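You operate a simulated robot arm through the tools that you are given. There is no shell and no other tool.

Carry out the task below with a simulated robot arm. There is one attempt and no reset: what you move stays moved.

TASK
Measure salt to the cup's red mark, then tip it into the tub.
Fine: the white tub; lid back on the jar; jar and cup back. Set down upright: what you pick out, clear cup.

It is judged by the outcome, as a careful person would: the job done as asked, and still so three seconds after it is handed in. It fails if anything else is knocked over, pushed out of place, dropped, spilled or broken. Lids that push on must go on centred and level and be pressed home; caps that screw on are set level and turned clockwise until they are tight.

THE ROBOT
A 6-joint arm with a two-finger gripper, fixed in place. Base frame: the origin is on the floor under the middle of its stand, x ahead of it, y to its left, z up; the work surface is at about z = 82. Lengths are in cm, angles in rad, forces in N, time in s.
It reaches about 157.2 cm from its shoulder. Its first joint turns from -2.897 to 2.897 rad. Payload 2.45 kg.
Tool frame: the origin (TCP) lies between the finger pads and is the grasp point; the fingertips stand 2 cm ahead of it; z points along the fingers, y is the line along which they close. The gripper opens to 14 cm; its body begins 16.8 cm behind the TCP.
Orientation is that of the tool frame in the base frame, as a unit quaternion [w, x, y, z]. With the fingers straight down and closing along the base's y, the tool's x points along the base's -x, its y along +y and its z along -z.

THE INTERFACE
- The arm moves only by the tool step_arm. Its argument "rows" is a list of rows, each a list of 7 numbers: the shift along the tool's x, y, z in cm, then the turn, a rotation vector about the tool's x, y, z in rad, then the opening, from 0 (shut) to 1 (fully open). In form: [[tx, ty, tz, rx, ry, rz, claw], ...]. A call has 1 to 20 rows; each row is the pose to reach, as a shift and turn from the pose commanded when the call began, along the tool's axes at that moment. A row lasts 0.2 s, in which the tool goes at most 5 cm and 0.15 rad; a call with a longer step from one row to the next is refused whole, and so is a gripper value outside its range. A pose out of reach is approached as far as the arm can. The call stops where the force on the tool passes 40 N (or 10 N more than at its start, if that is more) or the arm is blocked; 0.2 s more then pass. Each finger travels about 4.5 cm/s and halts on what it meets, pressing with about 23 N; the grip force reading is that of the motor and also rises with nothing between the fingers. The clock runs only during rows and for 0.2 s after the last one: add rows that repeat a pose to give the fingers time. The reply holds the time, the measured pose of the TCP, the force on the tool along the base axes, the opening and the grip force, in the units named above and with some noise, with the torque about the TCP (base axes, N m) and any sound that the robot's microphone picked up.
- Cameras (640 x 400 px; columns grow to the right, rows downward): "scene" is fixed at [40.18, 50.13, 162.18]; the picture's right is [-0.54, -0.84, 0.00], its down [-0.53, 0.34, -0.77] and it looks along [0.65, -0.42, -0.63] (base axes); focal length 368 px, centre (320, 200). "wrist" rides on the gripper at [7.8, 1.1, -20.9] in the tool frame; the picture's right is [-0.14, 0.99, 0.00], its down [-0.92, -0.13, -0.37] and it looks along [-0.36, -0.05, 0.93] (tool axes); focal length 280 px, centre (320, 200). There is no depth. A picture from a camera that has moved, and an enlarged one, comes with that camera's place and axes in the base frame and with its lens.
- capture(camera): a new picture of that camera. It takes no simulated time.
- enlarge(camera, box): a new picture of the part [left, top, right, bottom] of that camera's present view, enlarged. It takes no simulated time.
- close_job(): hands the job in; it is judged then, once.

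Places have to be worked out from the pictures, the camera data and where the tool is seen. Open the gripper and draw the arm clear of the work before you hand the job in, unless the task says otherwise.

The tools are called after "Emit:" as name(argument=value, ...) on one line, values as JSON. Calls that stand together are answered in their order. step_arm: Moves the arm, as the interface text tells. Its arguments: {"type":"object","properties":{"rows":{"type":"array"}},"required":["rows"]} The other tools are called the same way: capture (camera) takes a picture; enlarge (camera, box) takes an enlarged picture of a part of a camera's view; close_job () hands the job in.

At the start:

```text
time: 0.0
tool_pos: [81.84, -10.46, 121.72]
orientation: [0.001, 0.0, 1.0, 0.0]
wrist_force: [0.4, 0.4, 0.3]
ft_torque: [0.02, -0.01, -0.03]
width: 13.98
gripper_force: 0.1
```

scene: 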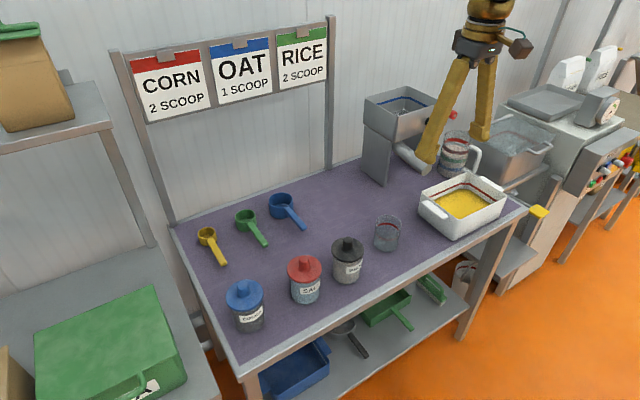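
wrist: 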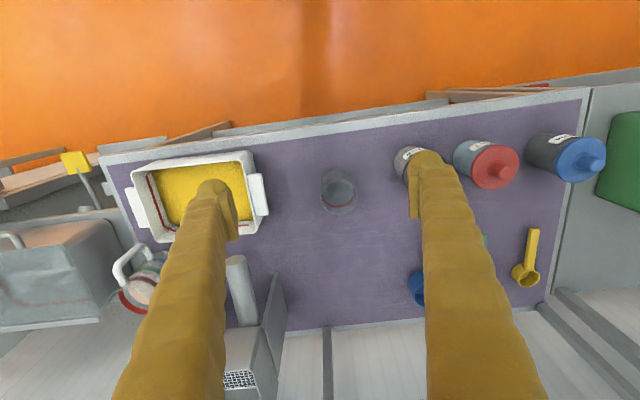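

I start by looking closely at the labels on the jars, the clear cup, and the tub to identify the salt.

Emit:
enlarge(camera="scene", box=[220, 220, 380, 340])

Emit:
enlarge(camera="scene", box=[350, 120, 550, 260])

Emit:
enlarge(camera="wrist", box=[300, 120, 640, 320])

Emit:
enlarge(camera="scene", box=[360, 200, 420, 260])

```text
3.33 times, centred on (300, 280) of scene
camera zoom: at [40.18, 50.13, 162.18], right [-0.54, -0.84, 0.0], down [-0.53, 0.34, -0.77], along [0.65, -0.42, -0.63], focal length 1227 px, centre (387, -67)
```

zoom: 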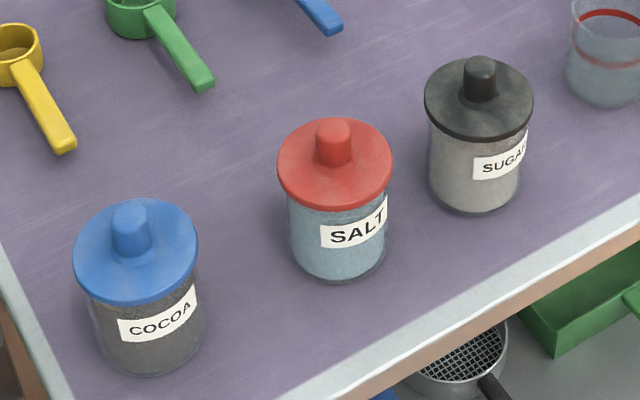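

```text
2.86 times, centred on (450, 190) of scene
camera zoom: at [40.18, 50.13, 162.18], right [-0.54, -0.84, 0.0], down [-0.53, 0.34, -0.77], along [0.65, -0.42, -0.63], focal length 1052 px, centre (-51, 229)
```

zoom: 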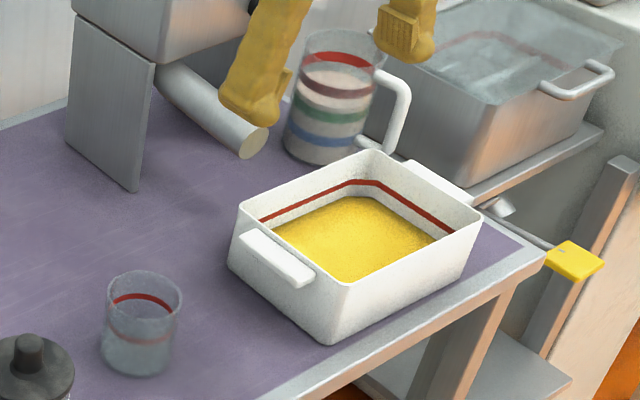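

```text
1.88 times, centred on (470, 220) of wrist
camera zoom: at [74.11, -9.28, 142.73], right [0.14, 0.99, 0.0], down [0.92, -0.13, 0.37], along [0.36, -0.05, -0.93], focal length 528 px, centre (38, 162)
```

zoom: 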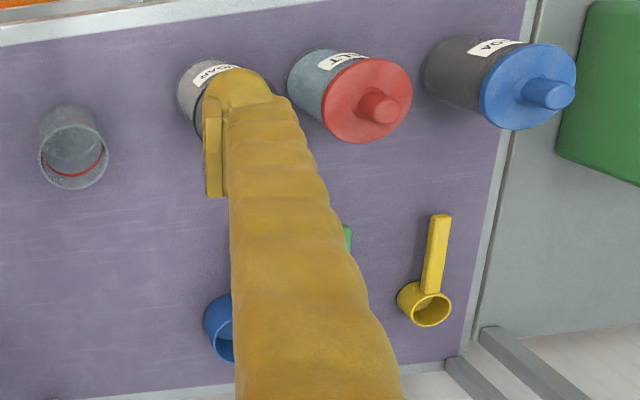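

```text
6.67 times, centred on (390, 230) of scene
camera zoom: at [40.18, 50.13, 162.18], right [-0.54, -0.84, 0.0], down [-0.53, 0.34, -0.77], along [0.65, -0.42, -0.63], focal length 2454 px, centre (-147, 0)
```

zoom: 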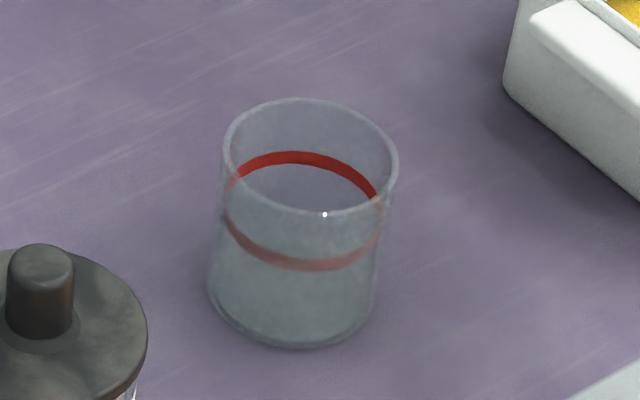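

The middle jar with the red lid is SALT, at about (91.5, 21) with its knob top near z 96. The clear cup with the red ring is near (94, -8), and the white tub holds yellow grain. I'll move above the salt jar with the gripper partly closed and check the alignment.

Emit:
step_arm(rows=[[-1, 3.5, 1, 0, 0, 0, 0.9], [-2, 7, 2, 0, 0, 0, 0.8], [-3, 10.5, 3, 0, 0, 0, 0.7], [-4, 14, 4, 0, 0, 0, 0.6], [-5, 17.5, 5, 0, 0, 0, 0.5], [-6, 21, 6, 0, 0, 0, 0.45], [-7, 24.5, 7, 0, 0, 0, 0.45], [-8, 28, 8, 0, 0, 0, 0.45], [-9, 30.5, 9, 0, 0, 0, 0.45], [-9.6, 31.3, 9.7, 0, 0, 0, 0.45], [-9.6, 31.3, 9.7, 0, 0, 0, 0.45]])

Emit:
capture(camera="wrist")

Emit:
capture(camera="scene")

```text
time: 2.4
tool_pos: [91.32, 20.97, 112.16]
orientation: [0.002, 0.0, 1.0, 0.0]
wrist_force: [-0.8, 0.6, 0.2]
ft_torque: [0.01, -0.01, 0.03]
width: 6.31
gripper_force: 0.0
```

```text
taken
camera wrist: at [83.66, 22.08, 133.05], right [0.14, 0.99, 0.0], down [0.92, -0.13, 0.37], along [0.37, -0.05, -0.93], focal length 280 px, centre (320, 200)
```

wrist: 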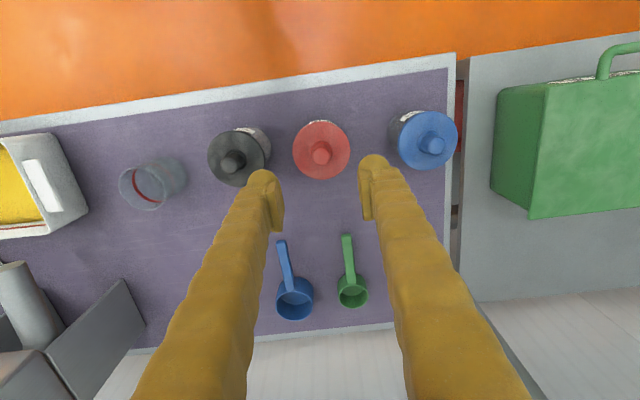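

```text
taken
```

scene: 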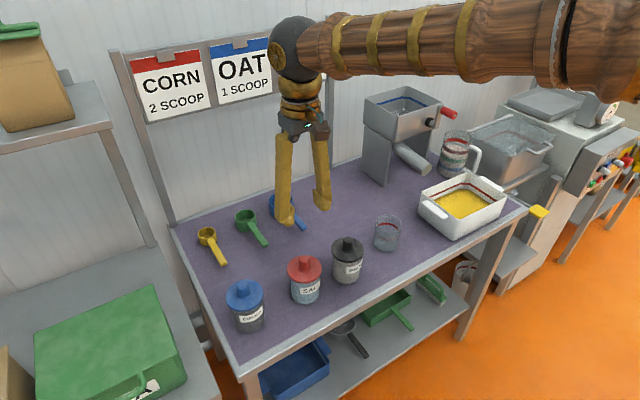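

The wrist view puts the salt knob near (91.6, 21.3). I'll enlarge both views to refine the knob position and height before descending.

Emit:
enlarge(camera="wrist", box=[260, 90, 400, 210])

Emit:
enlarge(camera="scene", box=[270, 240, 340, 310])

```text
3.33 times, centred on (330, 150) of wrist
camera zoom: at [83.66, 22.08, 133.05], right [0.14, 0.99, 0.0], down [0.92, -0.13, 0.37], along [0.37, -0.05, -0.93], focal length 935 px, centre (287, 367)
```

zoom: 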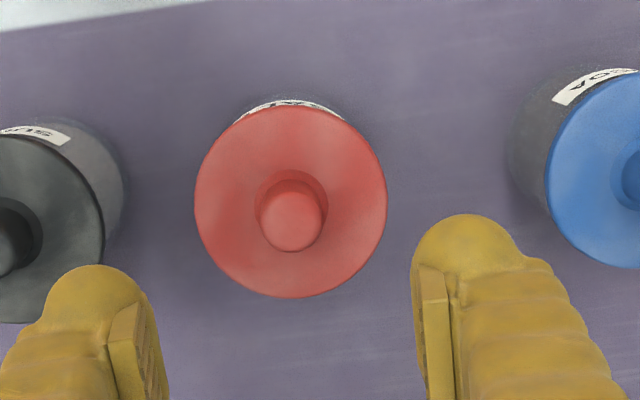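

```text
5.71 times, centred on (305, 275) of scene
camera zoom: at [40.18, 50.13, 162.18], right [-0.54, -0.84, 0.0], down [-0.53, 0.34, -0.77], along [0.65, -0.42, -0.63], focal length 2104 px, centre (406, -229)
```

zoom: 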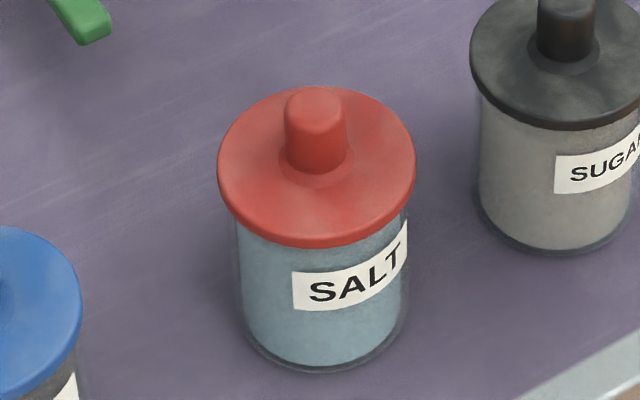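

The knob is about 3 cm tall and 2.5 cm wide, with the disc top at z≈93 and the knob top at z≈96.3, centred near (91.9, 21.2). I'll descend to TCP z≈95.9 and close on the knob.

Emit:
step_arm(rows=[[-0.3, 0.2, 4, 0, 0, 0, 0.45], [-0.46, 0.33, 8, 0, 0, 0, 0.45], [-0.46, 0.33, 11, 0, 0, 0, 0.45], [-0.46, 0.33, 13, 0, 0, 0, 0.45], [-0.46, 0.33, 14.5, 0, 0, 0, 0.45], [-0.46, 0.33, 15.5, 0, 0, 0, 0.45], [-0.46, 0.33, 16.1, 0, 0, 0, 0.45], [-0.46, 0.33, 16.1, 0, 0, 0, 0.45]])

Emit:
capture(camera="wrist")

Emit:
enlarge(camera="scene", box=[240, 190, 370, 310])

```text
time: 4.2
tool_pos: [91.9, 21.28, 96.02]
orientation: [0.0, 0.0, 1.0, 0.0]
wrist_force: [-0.2, 0.2, 0.2]
ft_torque: [0.0, -0.04, 0.0]
width: 6.34
gripper_force: 0.0
```

```text
taken
camera wrist: at [84.15, 22.37, 116.94], right [0.14, 0.99, 0.0], down [0.92, -0.13, 0.37], along [0.36, -0.05, -0.93], focal length 280 px, centre (320, 200)
```

wrist: 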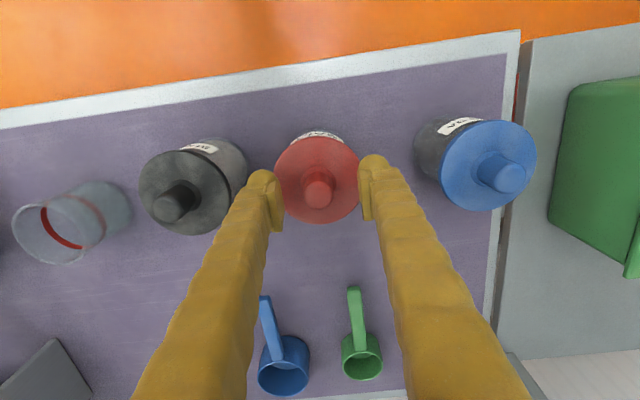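

```text
3.33 times, centred on (305, 250) of scene
camera zoom: at [40.18, 50.13, 162.18], right [-0.54, -0.84, 0.0], down [-0.53, 0.34, -0.77], along [0.65, -0.42, -0.63], focal length 1227 px, centre (370, 33)
```

zoom: 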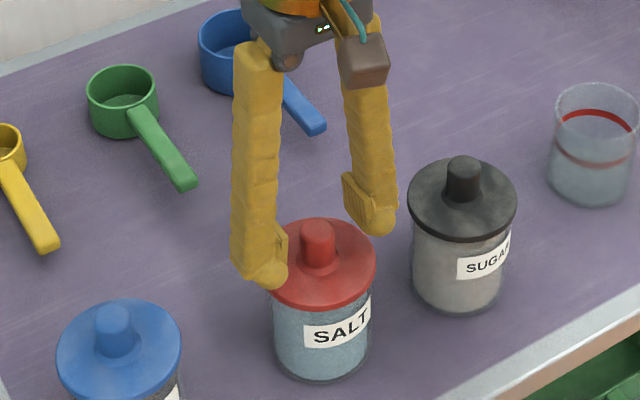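

The fingers straddle the knob and stand clear of the disc. I'll close on the knob now.

Emit:
step_arm(rows=[[0, 0, 0, 0, 0, 0, 0.3], [0, 0, 0, 0, 0, 0, 0.2], [0, 0, 0, 0, 0, 0, 0.1], [0, 0, 0, 0, 0, 0, 0.1], [0, 0, 0, 0, 0, 0, 0.1]])

Emit:
enlarge(camera="scene", box=[240, 190, 370, 310])

```text
time: 5.4
tool_pos: [91.86, 21.28, 96.04]
orientation: [0.0, 0.001, 1.0, 0.0]
wrist_force: [0.4, -1.9, 0.7]
ft_torque: [-0.06, -0.01, 0.01]
width: 2.39
gripper_force: 23.5
```

```text
3.33 times, centred on (305, 250) of scene
camera zoom: at [40.18, 50.13, 162.18], right [-0.54, -0.84, 0.0], down [-0.53, 0.34, -0.77], along [0.65, -0.42, -0.63], focal length 1227 px, centre (370, 33)
```

zoom: 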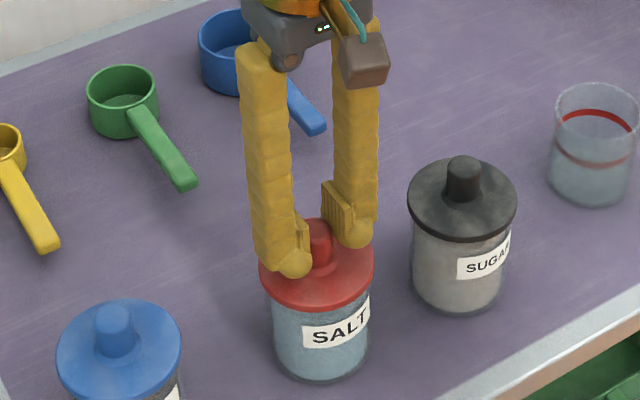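

The knob is gripped (2.39 cm, 23.5 N). I'll lift slowly by 1 cm to learn whether the lid comes free or carries the jar with it.

Emit:
step_arm(rows=[[0, 0, -0.2, 0, 0, 0, 0.1], [0, 0, -0.4, 0, 0, 0, 0.1], [0, 0, -0.6, 0, 0, 0, 0.1], [0, 0, -0.8, 0, 0, 0, 0.1], [0, 0, -1.0, 0, 0, 0, 0.1]])

Emit:
enlarge(camera="scene", box=[240, 190, 370, 310])

```text
time: 6.6
tool_pos: [91.92, 21.18, 97.02]
orientation: [0.0, 0.0, 1.0, 0.001]
wrist_force: [-0.2, -0.8, -0.4]
ft_torque: [0.01, 0.02, 0.0]
width: 2.39
gripper_force: 23.1
heard: snap
```

```text
3.33 times, centred on (305, 250) of scene
camera zoom: at [40.18, 50.13, 162.18], right [-0.54, -0.84, 0.0], down [-0.53, 0.34, -0.77], along [0.65, -0.42, -0.63], focal length 1227 px, centre (370, 33)
```

zoom: 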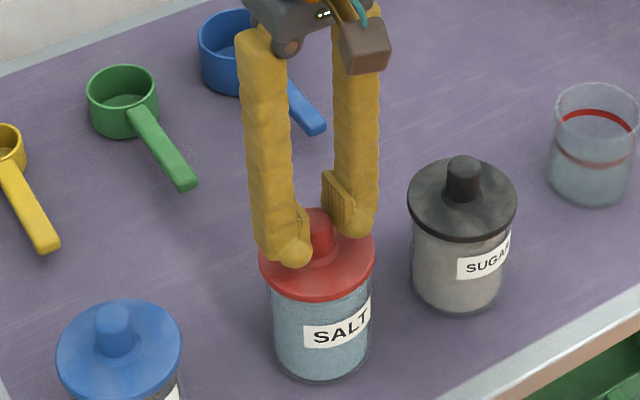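

A snap sounded and the jar stayed down, so it's a push-on lid that is now free. I'll lift it clear by another 8 cm.

Emit:
step_arm(rows=[[0, 0, -0.8, 0, 0, 0, 0.1], [0, 0, -2, 0, 0, 0, 0.1], [0, 0, -4, 0, 0, 0, 0.1], [0, 0, -6, 0, 0, 0, 0.1], [0, 0, -8, 0, 0, 0, 0.1]])

Emit:
enlarge(camera="scene", box=[240, 180, 370, 310])

Emit:
capture(camera="wrist")

```text
time: 7.8
tool_pos: [91.94, 21.29, 105.04]
orientation: [0.0, 0.0, 1.0, 0.001]
wrist_force: [1.0, -0.2, 0.2]
ft_torque: [-0.01, -0.01, 0.01]
width: 2.37
gripper_force: 23.1
```

```text
3.08 times, centred on (305, 245) of scene
camera zoom: at [40.18, 50.13, 162.18], right [-0.54, -0.84, 0.0], down [-0.53, 0.34, -0.77], along [0.65, -0.42, -0.63], focal length 1133 px, centre (366, 62)
```

zoom: 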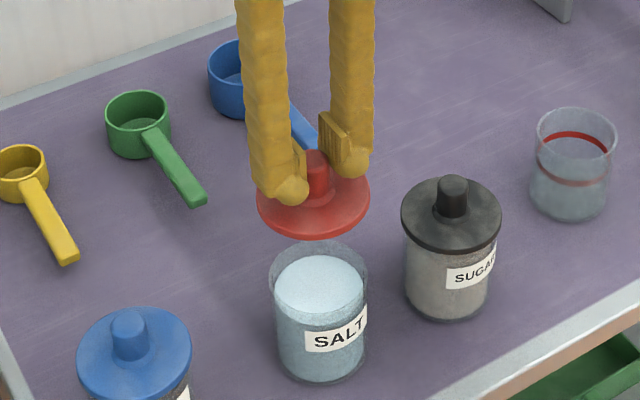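

```text
taken
camera wrist: at [84.19, 22.35, 125.91], right [0.14, 0.99, 0.0], down [0.92, -0.13, 0.37], along [0.36, -0.05, -0.93], focal length 280 px, centre (320, 200)
```

wrist: 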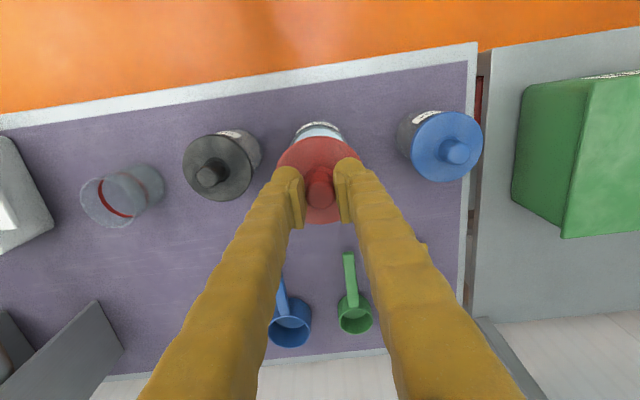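

The jar is open and roughly three-quarters full of salt, and the lid is held level. I'll park the lid knob-up on the free table at about (104.5, 20.5), lowering in stages.

Emit:
step_arm(rows=[[-3.5, -0.3, 0, 0, 0, 0, 0.1], [-7, -0.5, 0, 0, 0, 0, 0.1], [-10, -0.7, 0, 0, 0, 0, 0.1], [-12.5, -0.8, 0, 0, 0, 0, 0.1], [-12.5, -0.8, 4, 0, 0, 0, 0.1], [-12.5, -0.8, 8, 0, 0, 0, 0.1], [-12.5, -0.8, 11, 0, 0, 0, 0.1], [-12.5, -0.8, 14, 0, 0, 0, 0.1], [-12.5, -0.8, 16, 0, 0, 0, 0.1], [-12.5, -0.8, 16, 0, 0, 0, 0.1]])

Emit:
enlarge(camera="scene", box=[240, 160, 370, 310])

```text
time: 10.0
tool_pos: [104.47, 20.42, 88.77]
orientation: [0.001, 0.0, 1.0, 0.0]
wrist_force: [-0.3, 0.1, 0.5]
ft_torque: [0.01, 0.02, -0.01]
width: 2.35
gripper_force: 23.3
```

```text
2.67 times, centred on (305, 235) of scene
camera zoom: at [40.18, 50.13, 162.18], right [-0.54, -0.84, 0.0], down [-0.53, 0.34, -0.77], along [0.65, -0.42, -0.63], focal length 982 px, centre (360, 107)
```

zoom: 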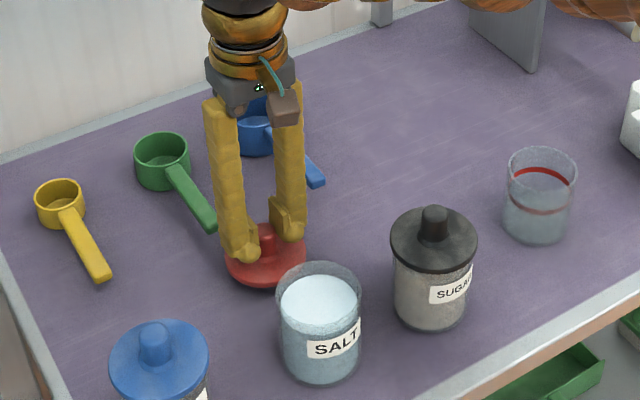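

The lid is close to the table with no contact force yet. I'll lower it in small steps until I feel contact.

Emit:
step_arm(rows=[[0, 0, 0.3, 0, 0, 0, 0.1], [0, 0, 0.6, 0, 0, 0, 0.1], [0, 0, 0.9, 0, 0, 0, 0.1], [0, 0, 1.2, 0, 0, 0, 0.1]])

Emit:
enlarge(camera="scene", box=[240, 200, 340, 280])

```text
time: 11.0
tool_pos: [104.43, 20.43, 87.78]
orientation: [0.0, 0.001, 1.0, 0.0]
wrist_force: [0.1, 0.1, 0.7]
ft_torque: [0.03, -0.02, -0.05]
width: 2.38
gripper_force: 22.6
```

```text
5.00 times, centred on (290, 240) of scene
camera zoom: at [40.18, 50.13, 162.18], right [-0.54, -0.84, 0.0], down [-0.53, 0.34, -0.77], along [0.65, -0.42, -0.63], focal length 1841 px, centre (470, 0)
```

zoom: 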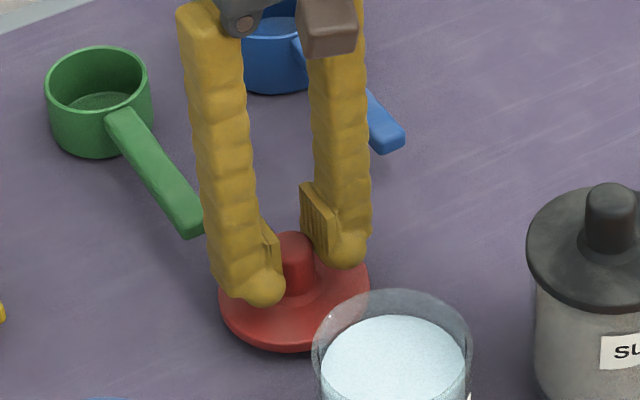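

There's still no clear contact at z≈87.7, so I'll continue down in 0.2 cm steps.

Emit:
step_arm(rows=[[0, 0, 0.2, 0, 0, 0, 0.1], [0, 0, 0.4, 0, 0, 0, 0.1], [0, 0, 0.6, 0, 0, 0, 0.1]])

```text
time: 11.8
tool_pos: [104.31, 20.5, 87.28]
orientation: [0.0, 0.0, 1.0, 0.0]
wrist_force: [-1.5, -0.9, 6.1]
ft_torque: [0.16, 0.05, 0.06]
width: 2.36
gripper_force: 23.3
```

Contact is made at 6 N, with the lid resting on the table. I'll open the fingers to release it and rise.

Emit:
step_arm(rows=[[0, 0, -0.1, 0, 0, 0, 0.2], [0, 0, -0.1, 0, 0, 0, 0.3], [0, 0, -0.1, 0, 0, 0, 0.4], [0, 0, -0.1, 0, 0, 0, 0.45], [0, 0, -0.1, 0, 0, 0, 0.45]])

Emit:
step_arm(rows=[[0, 0, -2, 0, 0, 0, 0.45], [0, 0, -5, 0, 0, 0, 0.45], [0, 0, -9, 0, 0, 0, 0.45], [0, 0, -14, 0, 0, 0, 0.5], [2, 0, -19, 0, 0, 0, 0.6], [5, 0, -23, 0, 0, 0, 0.7], [9, 0, -26, 0, 0, 0, 0.8], [13, 0, -28, 0, 0, 0, 0.85]])

Emit:
capture(camera="scene")

Emit:
capture(camera="wrist")

```text
time: 13.0
tool_pos: [104.39, 20.4, 87.35]
orientation: [0.0, 0.0, 1.0, 0.001]
wrist_force: [0.2, 0.6, -0.1]
ft_torque: [0.0, 0.03, -0.01]
width: 6.3
gripper_force: 0.0
```

```text
refused: row 5 steps farther than a row can; nothing moved
```

```text
taken
```

scene: 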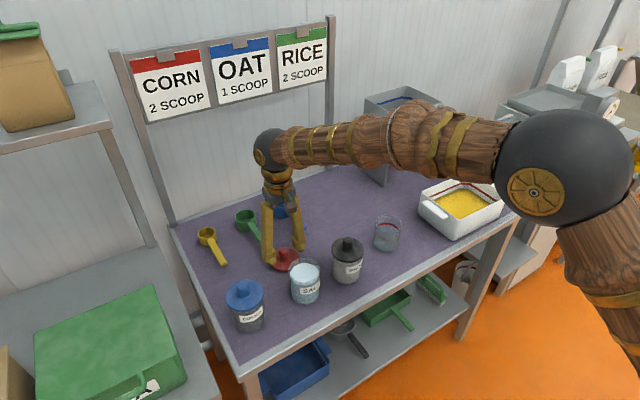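

```text
taken
camera wrist: at [96.64, 21.55, 108.21], right [0.14, 0.99, 0.0], down [0.92, -0.13, 0.37], along [0.36, -0.05, -0.93], focal length 280 px, centre (320, 200)
```

wrist: 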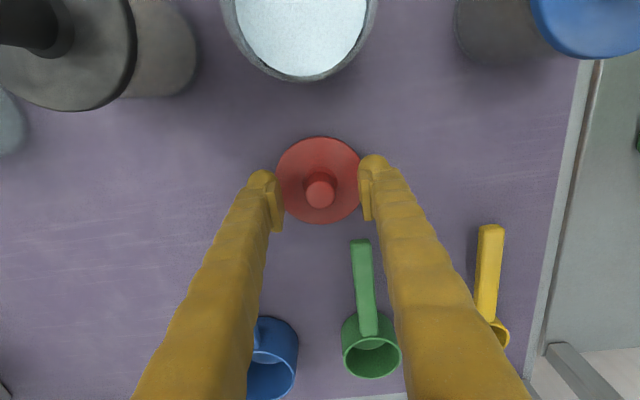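

The lid stands upright on the table, released. I'll rise straight up with steps within the limit, then draw back toward the robot side.

Emit:
step_arm(rows=[[0, 0, -2, 0, 0, 0, 0.45], [0, 0, -5, 0, 0, 0, 0.45], [0, 0, -9, 0, 0, 0, 0.45], [0, 0, -13, 0, 0, 0, 0.5], [1, 0, -17, 0, 0, 0, 0.6], [3, 0, -21, 0, 0, 0, 0.7], [6, 0, -24, 0, 0, 0, 0.8], [9, 0, -27, 0, 0, 0, 0.85], [12, 0, -30, 0, 0, 0, 0.85], [15, 0, -33, 0, 0, 0, 0.85], [15, 0, -33, 0, 0, 0, 0.85]])

Emit:
capture(camera="wrist")

Emit:
enlarge(camera="scene", box=[240, 200, 440, 325])

```text
time: 15.4
tool_pos: [89.53, 20.26, 120.23]
orientation: [0.0, 0.0, 1.0, 0.0]
wrist_force: [0.1, -0.8, -0.7]
ft_torque: [-0.02, 0.05, -0.01]
width: 11.9
gripper_force: 0.0
```

```text
taken
camera wrist: at [81.78, 21.37, 141.15], right [0.14, 0.99, 0.0], down [0.92, -0.13, 0.37], along [0.36, -0.05, -0.93], focal length 280 px, centre (320, 200)
```

wrist: 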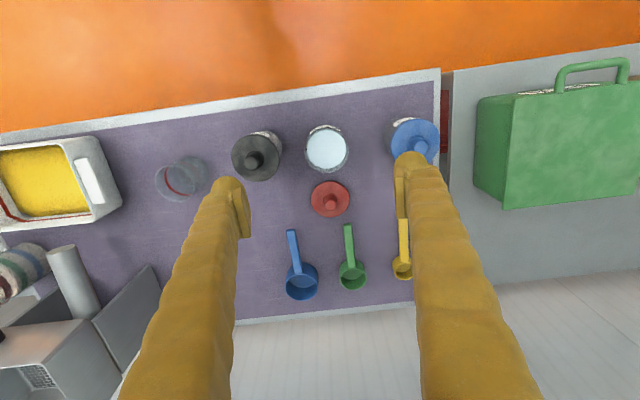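

```text
3.20 times, centred on (340, 262) of scene
camera zoom: at [40.18, 50.13, 162.18], right [-0.54, -0.84, 0.0], down [-0.53, 0.34, -0.77], along [0.65, -0.42, -0.63], focal length 1178 px, centre (256, 0)
```

zoom: 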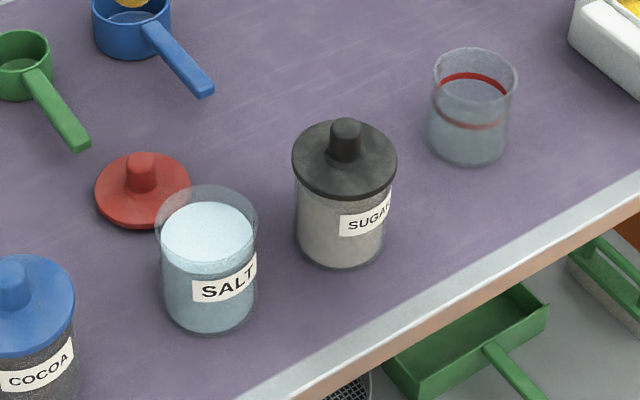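

The jar rim is at about (91.9, 21.4, 91.8) and the jar is about 7.6 cm wide, with neighbours 13 cm to each side. I'll pitch the gripper to horizontal, fingers toward +x, in free space above the table edge.

Emit:
step_arm(rows=[[0, 0, 0, 0, -0.1428, 0, 0.8], [0, 0, 0, 0, -0.2856, 0, 0.75], [0, 0, 0, 0, -0.4284, 0, 0.7], [0, 0, 0, 0, -0.5712, 0, 0.67], [0, 0, 0, 0, -0.714, 0, 0.67], [0, 0, 0, 0, -0.8568, 0, 0.67], [0, 0, 0, 0, -0.9996, 0, 0.67], [0, 0, 0, 0, -1.1424, 0, 0.67], [0, 0, 0, 0, -1.2852, 0, 0.67], [0, 0, 0, 0, -1.428, 0, 0.67], [0, 0, 0, 0, -1.5708, 0, 0.67], [0, 0, 0, 0, -1.5708, 0, 0.67]])

Emit:
capture(camera="scene")

Emit:
capture(camera="wrist")

```text
time: 18.0
tool_pos: [89.28, 20.65, 120.41]
orientation: [0.708, -0.002, 0.706, 0.001]
wrist_force: [-0.2, -0.3, -0.4]
ft_torque: [-0.03, -0.01, 0.0]
width: 9.38
gripper_force: 0.1
```

```text
taken
```

scene: 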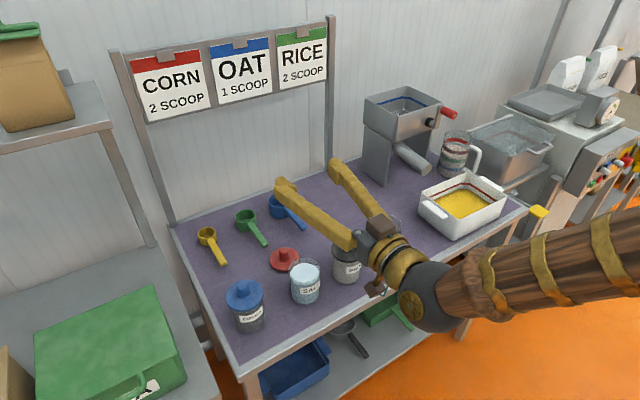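

```text
taken
camera wrist: at [68.57, 21.58, 112.56], right [0.0, 0.99, 0.14], down [-0.37, -0.13, 0.92], along [0.93, -0.05, 0.37], focal length 280 px, centre (320, 200)
```

wrist: 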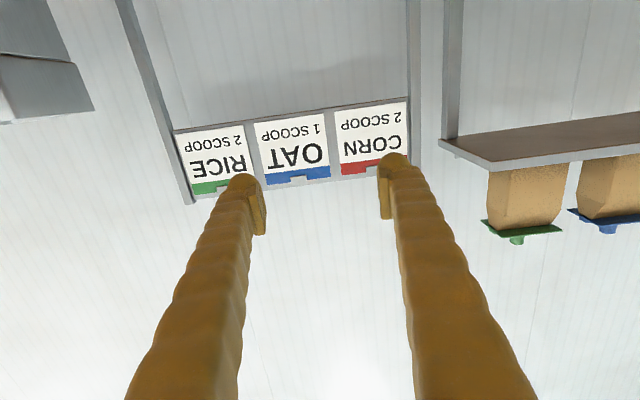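

The gripper is horizontal without trouble. I'll pull back to x≈75, clear of the jars, and lower to jar mid-height at z≈86.4.

Emit:
step_arm(rows=[[0, 0.3, -4, 0, 0, 0, 0.67], [0, 0.6, -8, 0, 0, 0, 0.67], [1, 0.9, -12, 0, 0, 0, 0.67], [4, 0.9, -14.5, 0, 0, 0, 0.67], [8, 0.9, -14.5, 0, 0, 0, 0.67], [12, 0.9, -14.5, 0, 0, 0, 0.67], [16, 0.9, -14.5, 0, 0, 0, 0.67], [20, 0.9, -14.5, 0, 0, 0, 0.67], [24, 0.9, -14.5, 0, 0, 0, 0.67], [28, 0.9, -14.5, 0, 0, 0, 0.67], [31, 0.9, -14.5, 0, 0, 0, 0.67], [33.8, 0.9, -14.5, 0, 0, 0, 0.67], [33.8, 0.9, -14.5, 0, 0, 0, 0.67]])

Emit:
capture(camera="scene")

Emit:
capture(camera="wrist")

```text
time: 20.8
tool_pos: [79.31, 23.45, 92.28]
orientation: [0.693, -0.032, 0.719, -0.047]
wrist_force: [0.6, 1.2, 0.3]
ft_torque: [0.01, -0.01, -0.01]
width: 9.37
gripper_force: 0.1
out of reach, approached as far as the arm can: row 7, 8, 9, 10, 11, 12, 13
```

```text
taken
```

scene: 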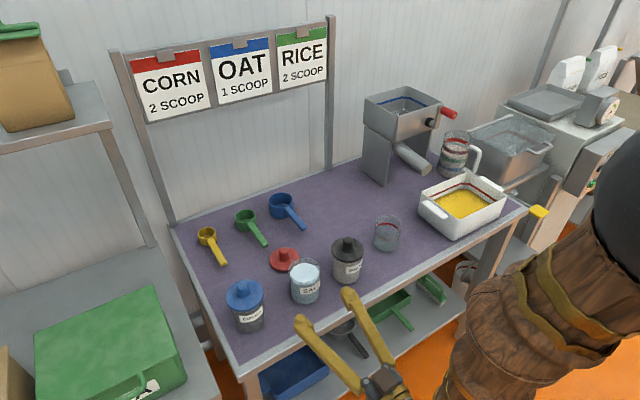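

```text
taken
camera wrist: at [58.29, 24.06, 85.1], right [0.02, 1.0, 0.03], down [-0.34, -0.02, 0.94], along [0.94, -0.03, 0.34], focal length 280 px, centre (320, 200)
```

wrist: 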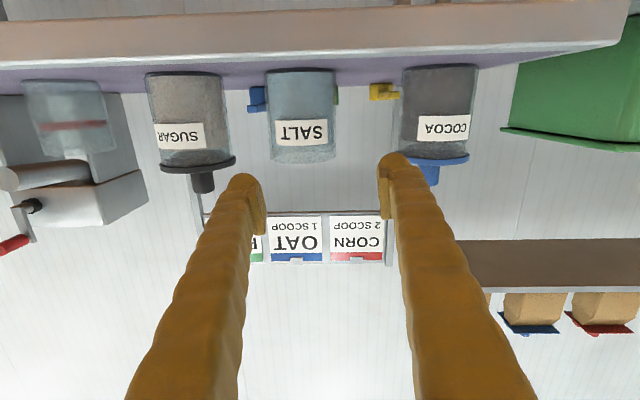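

That low, close-in pose is too folded for the arm to reach. The jar can also be approached with the fingers horizontal from straight above, so I'll rise and then go forward again, reading where I end up.

Emit:
step_arm(rows=[[-4, 0, 0, 0, 0, 0, 0.67], [-8, 0, 0, 0, 0, 0, 0.67], [-12, 0, 0, 0, 0, 0, 0.67], [-16, 0, 0, 0, 0, 0, 0.67], [-20, 0, 1, 0, 0, 0, 0.67], [-22, 0, 5, 0, 0, 0, 0.67], [-22, 0, 9, 0, 0, 0, 0.67], [-22, 0, 13, 0, 0, 0, 0.67], [-22, 0, 16, 0, 0, 0, 0.67], [-22, 0, 16, 0, 0, 0, 0.67], [-22, 0, 16, 0, 0, 0, 0.67]])

Emit:
capture(camera="scene")

```text
time: 23.2
tool_pos: [96.24, 25.13, 113.67]
orientation: [0.693, -0.032, 0.719, -0.047]
wrist_force: [0.1, 0.4, -0.1]
ft_torque: [0.0, 0.01, 0.0]
width: 9.36
gripper_force: 0.2
```

```text
taken
```

scene: 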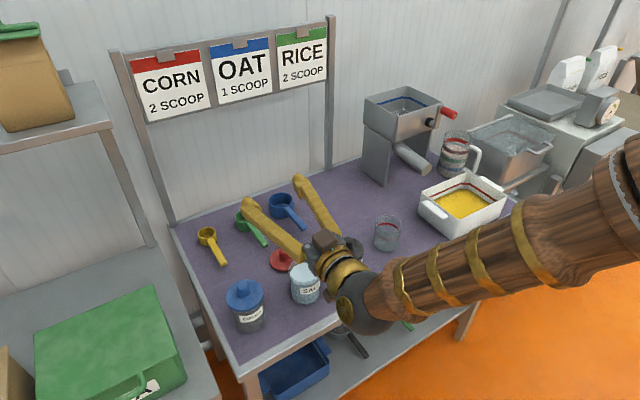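

The commanded pose follows the clipped one, and the orientation is about 0.12 rad off. I'll square the tool up again and place it over the jar at (91.9, 21.4, ~107.7).

Emit:
step_arm(rows=[[2, -1.0, -1.3, -0.007, -0.012, 0.037, 0.67], [4.5, -2.1, -2.7, -0.014, -0.025, 0.075, 0.67], [6.54, -3.12, -4.04, -0.0212, -0.0368, 0.1118, 0.67], [6.54, -3.12, -4.04, -0.0212, -0.0368, 0.1118, 0.67], [6.54, -3.12, -4.04, -0.0212, -0.0368, 0.1118, 0.67]])

```text
time: 24.4
tool_pos: [91.62, 21.46, 107.88]
orientation: [0.707, 0.001, 0.707, 0.001]
wrist_force: [0.4, -0.5, -0.6]
ft_torque: [-0.03, 0.01, -0.02]
width: 9.41
gripper_force: 0.1
```

The tool is square over the jar. I'll descend to just above the rim first and check that the fingers straddle it.

Emit:
step_arm(rows=[[4, 0, 0.2, 0, 0, 0, 0.67], [8, 0, 0.2, 0, 0, 0, 0.67], [11, 0, 0.2, 0, 0, 0, 0.67], [12, 0, 0.2, 0, 0, 0, 0.67], [12, 0, 0.2, 0, 0, 0, 0.67]])

Emit:
capture(camera="wrist")

Emit:
capture(camera="scene")

```text
time: 25.6
tool_pos: [92.6, 22.28, 96.85]
orientation: [0.704, -0.005, 0.71, -0.014]
wrist_force: [0.3, 0.1, -0.3]
ft_torque: [0.0, -0.02, 0.02]
width: 9.37
gripper_force: 0.0
out of reach, approached as far as the arm can: row 2, 3, 4, 5
```

```text
taken
camera wrist: at [71.77, 23.41, 89.08], right [0.01, 0.99, 0.11], down [-0.36, -0.1, 0.93], along [0.93, -0.05, 0.36], focal length 280 px, centre (320, 200)
```

wrist: 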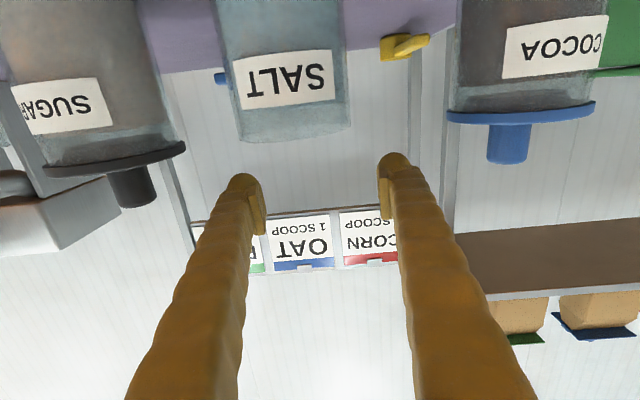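

```text
taken
```

scene: 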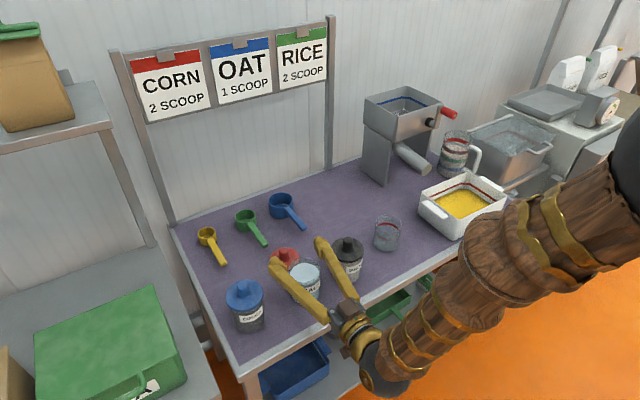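

Horizontal at this height is past the arm's limit. A pitched-down approach should reach, since flat pads still grip the jar's sides. I'll rise, square up, and then pitch the tool to about 40° below horizontal.

Emit:
step_arm(rows=[[-3, 0, 0, 0, 0, 0, 0.67], [-6, -0.4, -0.3, -0.006, -0.004, 0.013, 0.67], [-10, -0.8, -0.7, -0.013, -0.0085, 0.027, 0.67], [-13, -0.8, -0.7, -0.013, -0.0085, 0.027, 0.67], [-13, -0.8, -0.7, -0.013, -0.0085, 0.027, 0.67]])

Emit:
step_arm(rows=[[0, 0, 0, 0, 0.14, 0, 0.67], [0, 0, 0, 0, 0.28, 0, 0.67], [0, 0, 0, 0, 0.42, 0, 0.67], [0, 0, 0, 0, 0.56, 0, 0.67], [0, 0, 0, 0, 0.698, 0, 0.67], [0, 0, 0, 0, 0.698, 0, 0.67], [0, 0, 0, 0, 0.698, 0, 0.67]])

```text
time: 26.8
tool_pos: [91.84, 21.51, 109.62]
orientation: [0.71, 0.005, 0.704, 0.015]
wrist_force: [0.5, -0.1, -0.4]
ft_torque: [0.01, 0.02, 0.0]
width: 9.38
gripper_force: 0.0
out of reach, approached as far as the arm can: row 1, 2
```

```text
time: 28.4
tool_pos: [91.76, 21.34, 109.73]
orientation: [0.44, 0.002, 0.898, 0.013]
wrist_force: [-0.8, 0.4, -0.6]
ft_torque: [-0.02, 0.02, -0.03]
width: 9.39
gripper_force: 0.0
```

I'll apply a small orientation correction (0.046 rad), then lower.

Emit:
step_arm(rows=[[0, 0, 0, 0.022, 0.0386, -0.0146, 0.67], [0, 0, 0, 0.022, 0.0386, -0.0146, 0.67]])

Emit:
step_arm(rows=[[2.3, 0, 1.93, 0, 0, 0, 0.67], [4.6, 0, 3.86, 0, 0, 0, 0.67], [6.9, 0, 5.8, 0, 0, 0, 0.67], [9.2, 0, 7.7, 0, 0, 0, 0.67], [9.2, 0, 7.7, 0, 0, 0, 0.67]])

Emit:
capture(camera="wrist")

Emit:
capture(camera="scene")

```text
time: 29.0
tool_pos: [91.84, 21.51, 109.89]
orientation: [0.41, -0.002, 0.912, 0.004]
wrist_force: [0.2, -0.6, 0.8]
ft_torque: [0.02, 0.0, -0.03]
width: 9.38
gripper_force: 0.0
out of reach, approached as far as the arm can: row 1
```

```text
time: 30.2
tool_pos: [91.72, 21.48, 97.88]
orientation: [0.409, -0.002, 0.913, 0.003]
wrist_force: [0.3, -0.1, -0.3]
ft_torque: [0.01, 0.01, -0.02]
width: 9.38
gripper_force: 0.0
```

```text
taken
camera wrist: at [70.89, 22.33, 105.85], right [0.09, 0.99, 0.11], down [0.34, -0.13, 0.93], along [0.94, -0.04, -0.35], focal length 280 px, centre (320, 200)
```

wrist: 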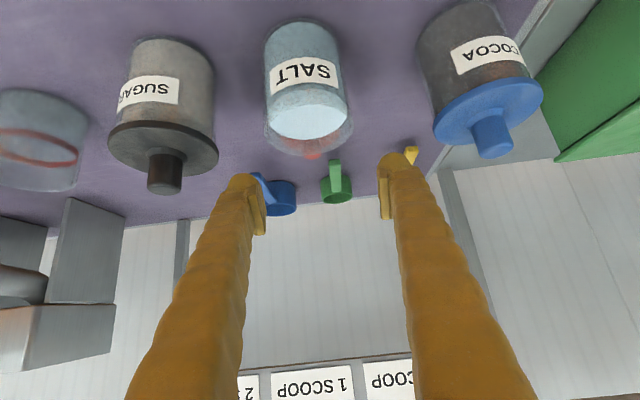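

```text
taken
```

scene: 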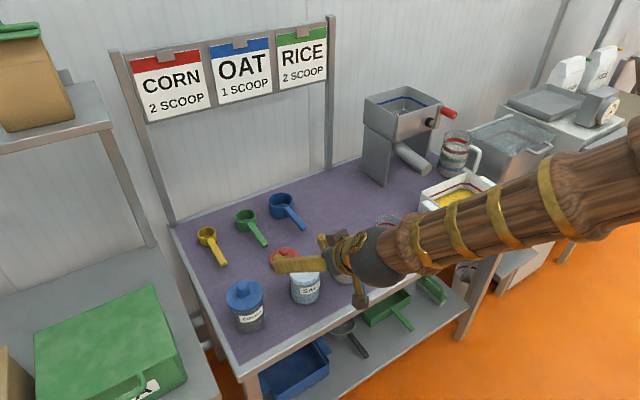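

The tool is now at about 42° pitch over the jar, and the jar axis is near y≈21.3. I'll lower straight down so the fingers straddle the jar at mid-height (TCP z≈87).

Emit:
step_arm(rows=[[2.2, -0.1, 2.0, 0, 0, 0, 0.67], [4.4, -0.15, 4.0, 0, 0, 0, 0.67], [6.2, -0.15, 5.7, 0, 0, 0, 0.67], [7.4, -0.15, 6.8, 0, 0, 0, 0.67], [8.04, -0.15, 7.36, 0, 0, 0, 0.67], [8.04, -0.15, 7.36, 0, 0, 0, 0.67]])

Emit:
capture(camera="wrist")

Emit:
enlarge(camera="scene", box=[220, 210, 400, 330])

```text
time: 31.6
tool_pos: [91.76, 21.3, 86.91]
orientation: [0.409, -0.002, 0.913, 0.003]
wrist_force: [-0.6, -0.4, -1.1]
ft_torque: [0.01, -0.06, -0.01]
width: 9.38
gripper_force: 0.0
```

```text
taken
camera wrist: at [71.0, 22.25, 95.06], right [0.09, 0.99, 0.11], down [0.34, -0.13, 0.93], along [0.94, -0.04, -0.35], focal length 280 px, centre (320, 200)
```

wrist: 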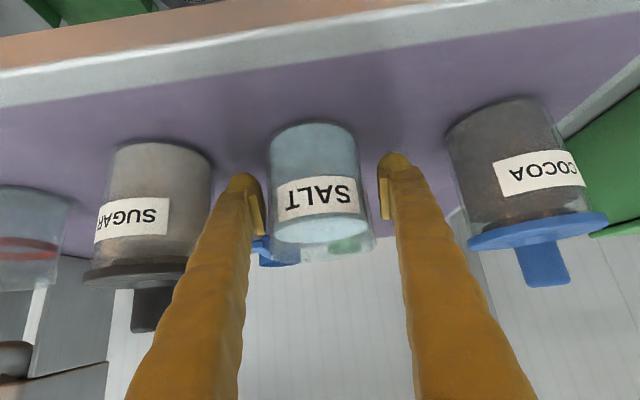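

```text
3.33 times, centred on (310, 270) of scene
camera zoom: at [40.18, 50.13, 162.18], right [-0.54, -0.84, 0.0], down [-0.53, 0.34, -0.77], along [0.65, -0.42, -0.63], focal length 1227 px, centre (353, -33)
```

zoom: 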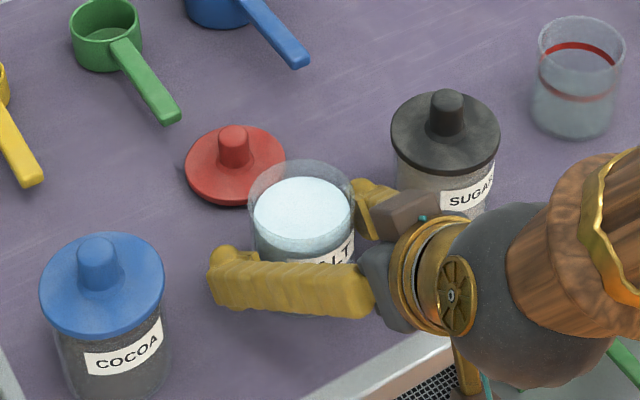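

The jar sits between the pads, slightly toward the −y finger. I'll shift 0.35 cm to centre and close the gripper on the jar.

Emit:
step_arm(rows=[[0, -0.35, 0, 0, 0, 0, 0.67], [0, -0.35, 0, 0, 0, 0, 0.6], [0, -0.35, 0, 0, 0, 0, 0.53], [0, -0.35, 0, 0, 0, 0, 0.45], [0, -0.35, 0, 0, 0, 0, 0.4], [0, -0.35, 0, 0, 0, 0, 0.4], [0, -0.35, 0, 0, 0, 0, 0.4]])

Emit:
enlarge(camera="scene", box=[220, 210, 400, 330])

Emit:
capture(camera="wrist")

```text
time: 33.2
tool_pos: [91.71, 21.1, 86.99]
orientation: [0.409, -0.001, 0.913, 0.003]
wrist_force: [-1.7, 2.0, 1.8]
ft_torque: [0.06, -0.05, 0.05]
width: 8.06
gripper_force: 23.2
```

```text
3.33 times, centred on (310, 270) of scene
camera zoom: at [40.18, 50.13, 162.18], right [-0.54, -0.84, 0.0], down [-0.53, 0.34, -0.77], along [0.65, -0.42, -0.63], focal length 1227 px, centre (353, -33)
```

zoom: 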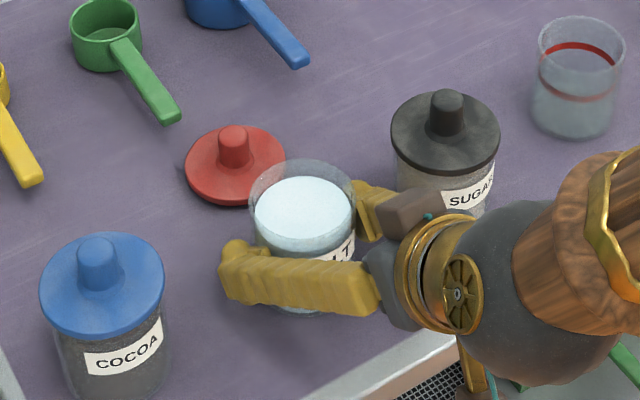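

```text
taken
camera wrist: at [70.94, 21.89, 95.05], right [0.09, 0.99, 0.11], down [0.34, -0.13, 0.93], along [0.94, -0.04, -0.35], focal length 280 px, centre (320, 200)
```

wrist: 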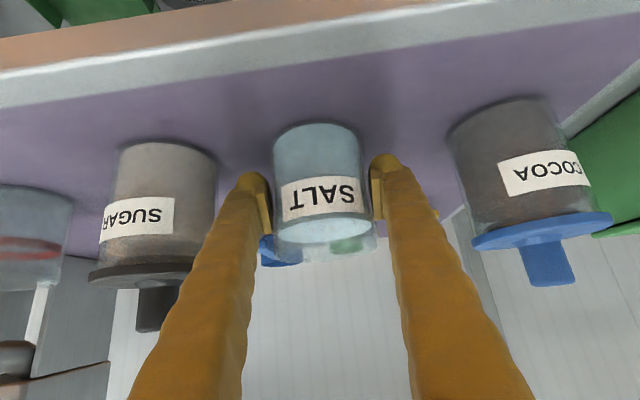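

The jar is gripped firmly at 8.06 cm. I'll lift it straight up 1 cm, then further, watching the load.

Emit:
step_arm(rows=[[-0.37, 0, -0.33, 0, 0, 0, 0.4], [-0.75, 0, -0.665, 0, 0, 0, 0.4], [-1.5, 0, -1.33, 0, 0, 0, 0.4], [-3, 0, -2.66, 0, 0, 0, 0.4], [-3, 0, -2.66, 0, 0, 0, 0.4]])

Emit:
enlarge(camera="scene", box=[220, 200, 400, 330])

```text
time: 34.4
tool_pos: [91.64, 21.02, 90.87]
orientation: [0.409, -0.001, 0.913, 0.002]
wrist_force: [0.3, -0.4, -4.9]
ft_torque: [0.02, 0.05, 0.0]
width: 8.07
gripper_force: 22.7
```

```text
3.08 times, centred on (310, 265) of scene
camera zoom: at [40.18, 50.13, 162.18], right [-0.54, -0.84, 0.0], down [-0.53, 0.34, -0.77], along [0.65, -0.42, -0.63], focal length 1133 px, centre (351, 0)
```

zoom: 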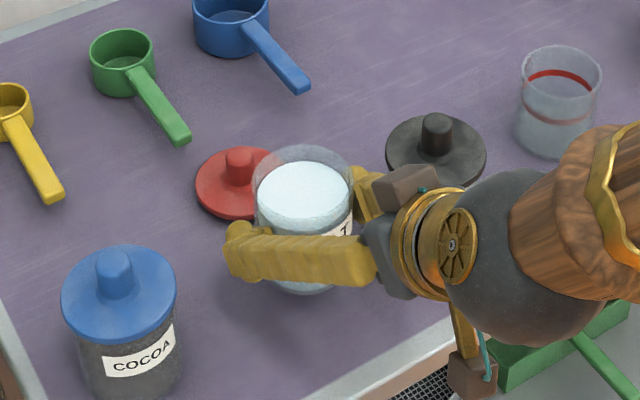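

The jar is up, with about 5 N of load. I'll raise it to z≈105, then carry it level over the sugar jar toward the cup, stopping short and above at about (87, -8).

Emit:
step_arm(rows=[[-2.6, 0, -2.3, 0, 0, 0, 0.4], [-5.2, 0, -4.65, 0, 0, 0, 0.4], [-7.8, 0, -7.0, 0, 0, 0, 0.4], [-10.46, 0, -9.31, 0, 0, 0, 0.4], [-10.2, -2.9, -9.7, 0, 0, 0, 0.4], [-9.9, -5.8, -10.0, 0, 0, 0, 0.4], [-9.6, -8.7, -10.4, 0, 0, 0, 0.4], [-9.3, -11.6, -10.7, 0, 0, 0, 0.4], [-9.0, -14.5, -11.1, 0, 0, 0, 0.4], [-8.7, -17.4, -11.4, 0, 0, 0, 0.4], [-8.4, -20.3, -11.8, 0, 0, 0, 0.4], [-8.1, -23.2, -12.1, 0, 0, 0, 0.4], [-7.8, -26.1, -12.5, 0, 0, 0, 0.4], [-7.4, -29.1, -12.75, 0, 0, 0, 0.4], [-7.4, -29.1, -12.75, 0, 0, 0, 0.4], [-7.4, -29.1, -12.75, 0, 0, 0, 0.4]])

Emit:
capture(camera="scene")

Emit:
capture(camera="wrist")

```text
time: 37.8
tool_pos: [87.87, 1.14, 104.38]
orientation: [0.408, -0.002, 0.913, 0.0]
wrist_force: [0.9, 0.4, -5.7]
ft_torque: [0.03, 0.03, 0.03]
width: 8.05
gripper_force: 22.9
out of reach, approached as far as the arm can: row 11, 12, 13, 14, 15, 16
```

```text
taken
```

scene: 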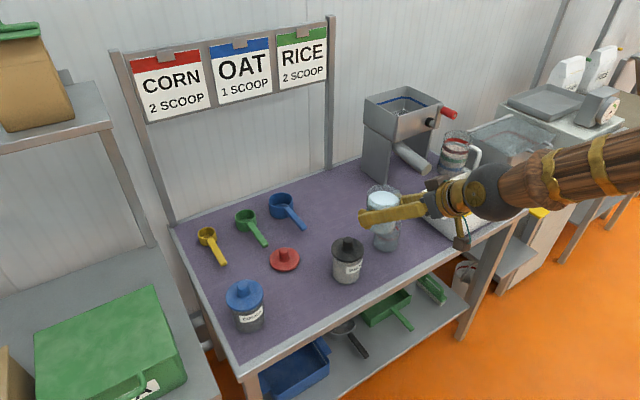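

```text
taken
camera wrist: at [67.2, 2.18, 112.6], right [0.09, 0.99, 0.1], down [0.34, -0.13, 0.93], along [0.94, -0.05, -0.35], focal length 280 px, centre (320, 200)
```

wrist: 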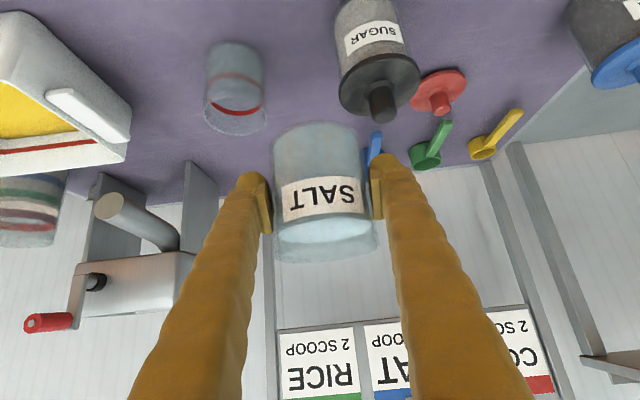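

The sideways move stalled near y=1. The tool is nearly aligned with the forearm there, which is a wrist singularity. Tilting the jar about 17° toward +x, well below spilling with ~1.8 cm of freeboard, should take the wrist away from it, so I'll do that and continue.

Emit:
step_arm(rows=[[0, 0, 0, 0, 0.1, 0, 0.4], [0, 0, 0, 0, 0.2, 0, 0.4], [0, 0, 0, 0, 0.3, 0, 0.4], [0, 0, 0, 0, 0.3, 0, 0.4]])

Emit:
step_arm(rows=[[0, -1.5, 0, 0, 0, 0, 0.4], [0, -3, 0, 0, 0, 0, 0.4], [0, -4.5, 0, 0, 0, 0, 0.4], [0, -6, 0, 0, 0, 0, 0.4], [0, -7.5, 0, 0, 0, 0, 0.4], [0, -9.1, 0, 0, 0, 0, 0.4], [0, -9.1, 0, 0, 0, 0, 0.4]])

Emit:
capture(camera="scene")

Emit:
capture(camera="wrist")

```text
time: 38.8
tool_pos: [87.39, 4.83, 102.55]
orientation: [0.28, 0.042, 0.957, 0.065]
wrist_force: [0.5, -0.4, -5.1]
ft_torque: [-0.01, 0.01, -0.04]
width: 8.03
gripper_force: 22.5
out of reach, approached as far as the arm can: row 1, 2, 3, 4
```

```text
time: 40.4
tool_pos: [87.02, -4.27, 101.34]
orientation: [0.279, 0.041, 0.957, 0.066]
wrist_force: [-0.2, -0.6, -4.6]
ft_torque: [-0.05, 0.03, -0.03]
width: 8.02
gripper_force: 23.6
```

```text
taken
```

scene: 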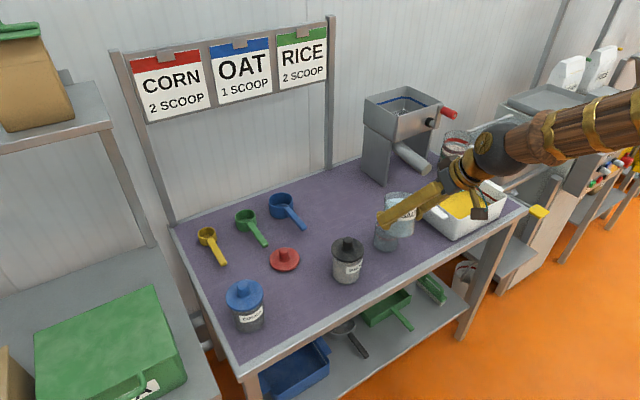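

```text
taken
camera wrist: at [69.27, -4.37, 114.73], right [0.16, 0.96, 0.22], down [0.57, -0.27, 0.78], along [0.81, 0.0, -0.59], focal length 280 px, centre (320, 200)
```

wrist: 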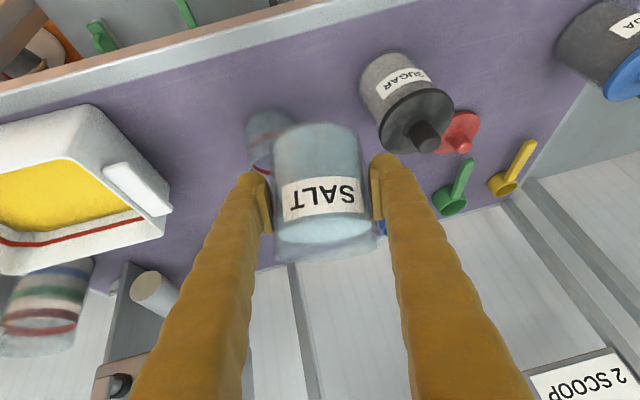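

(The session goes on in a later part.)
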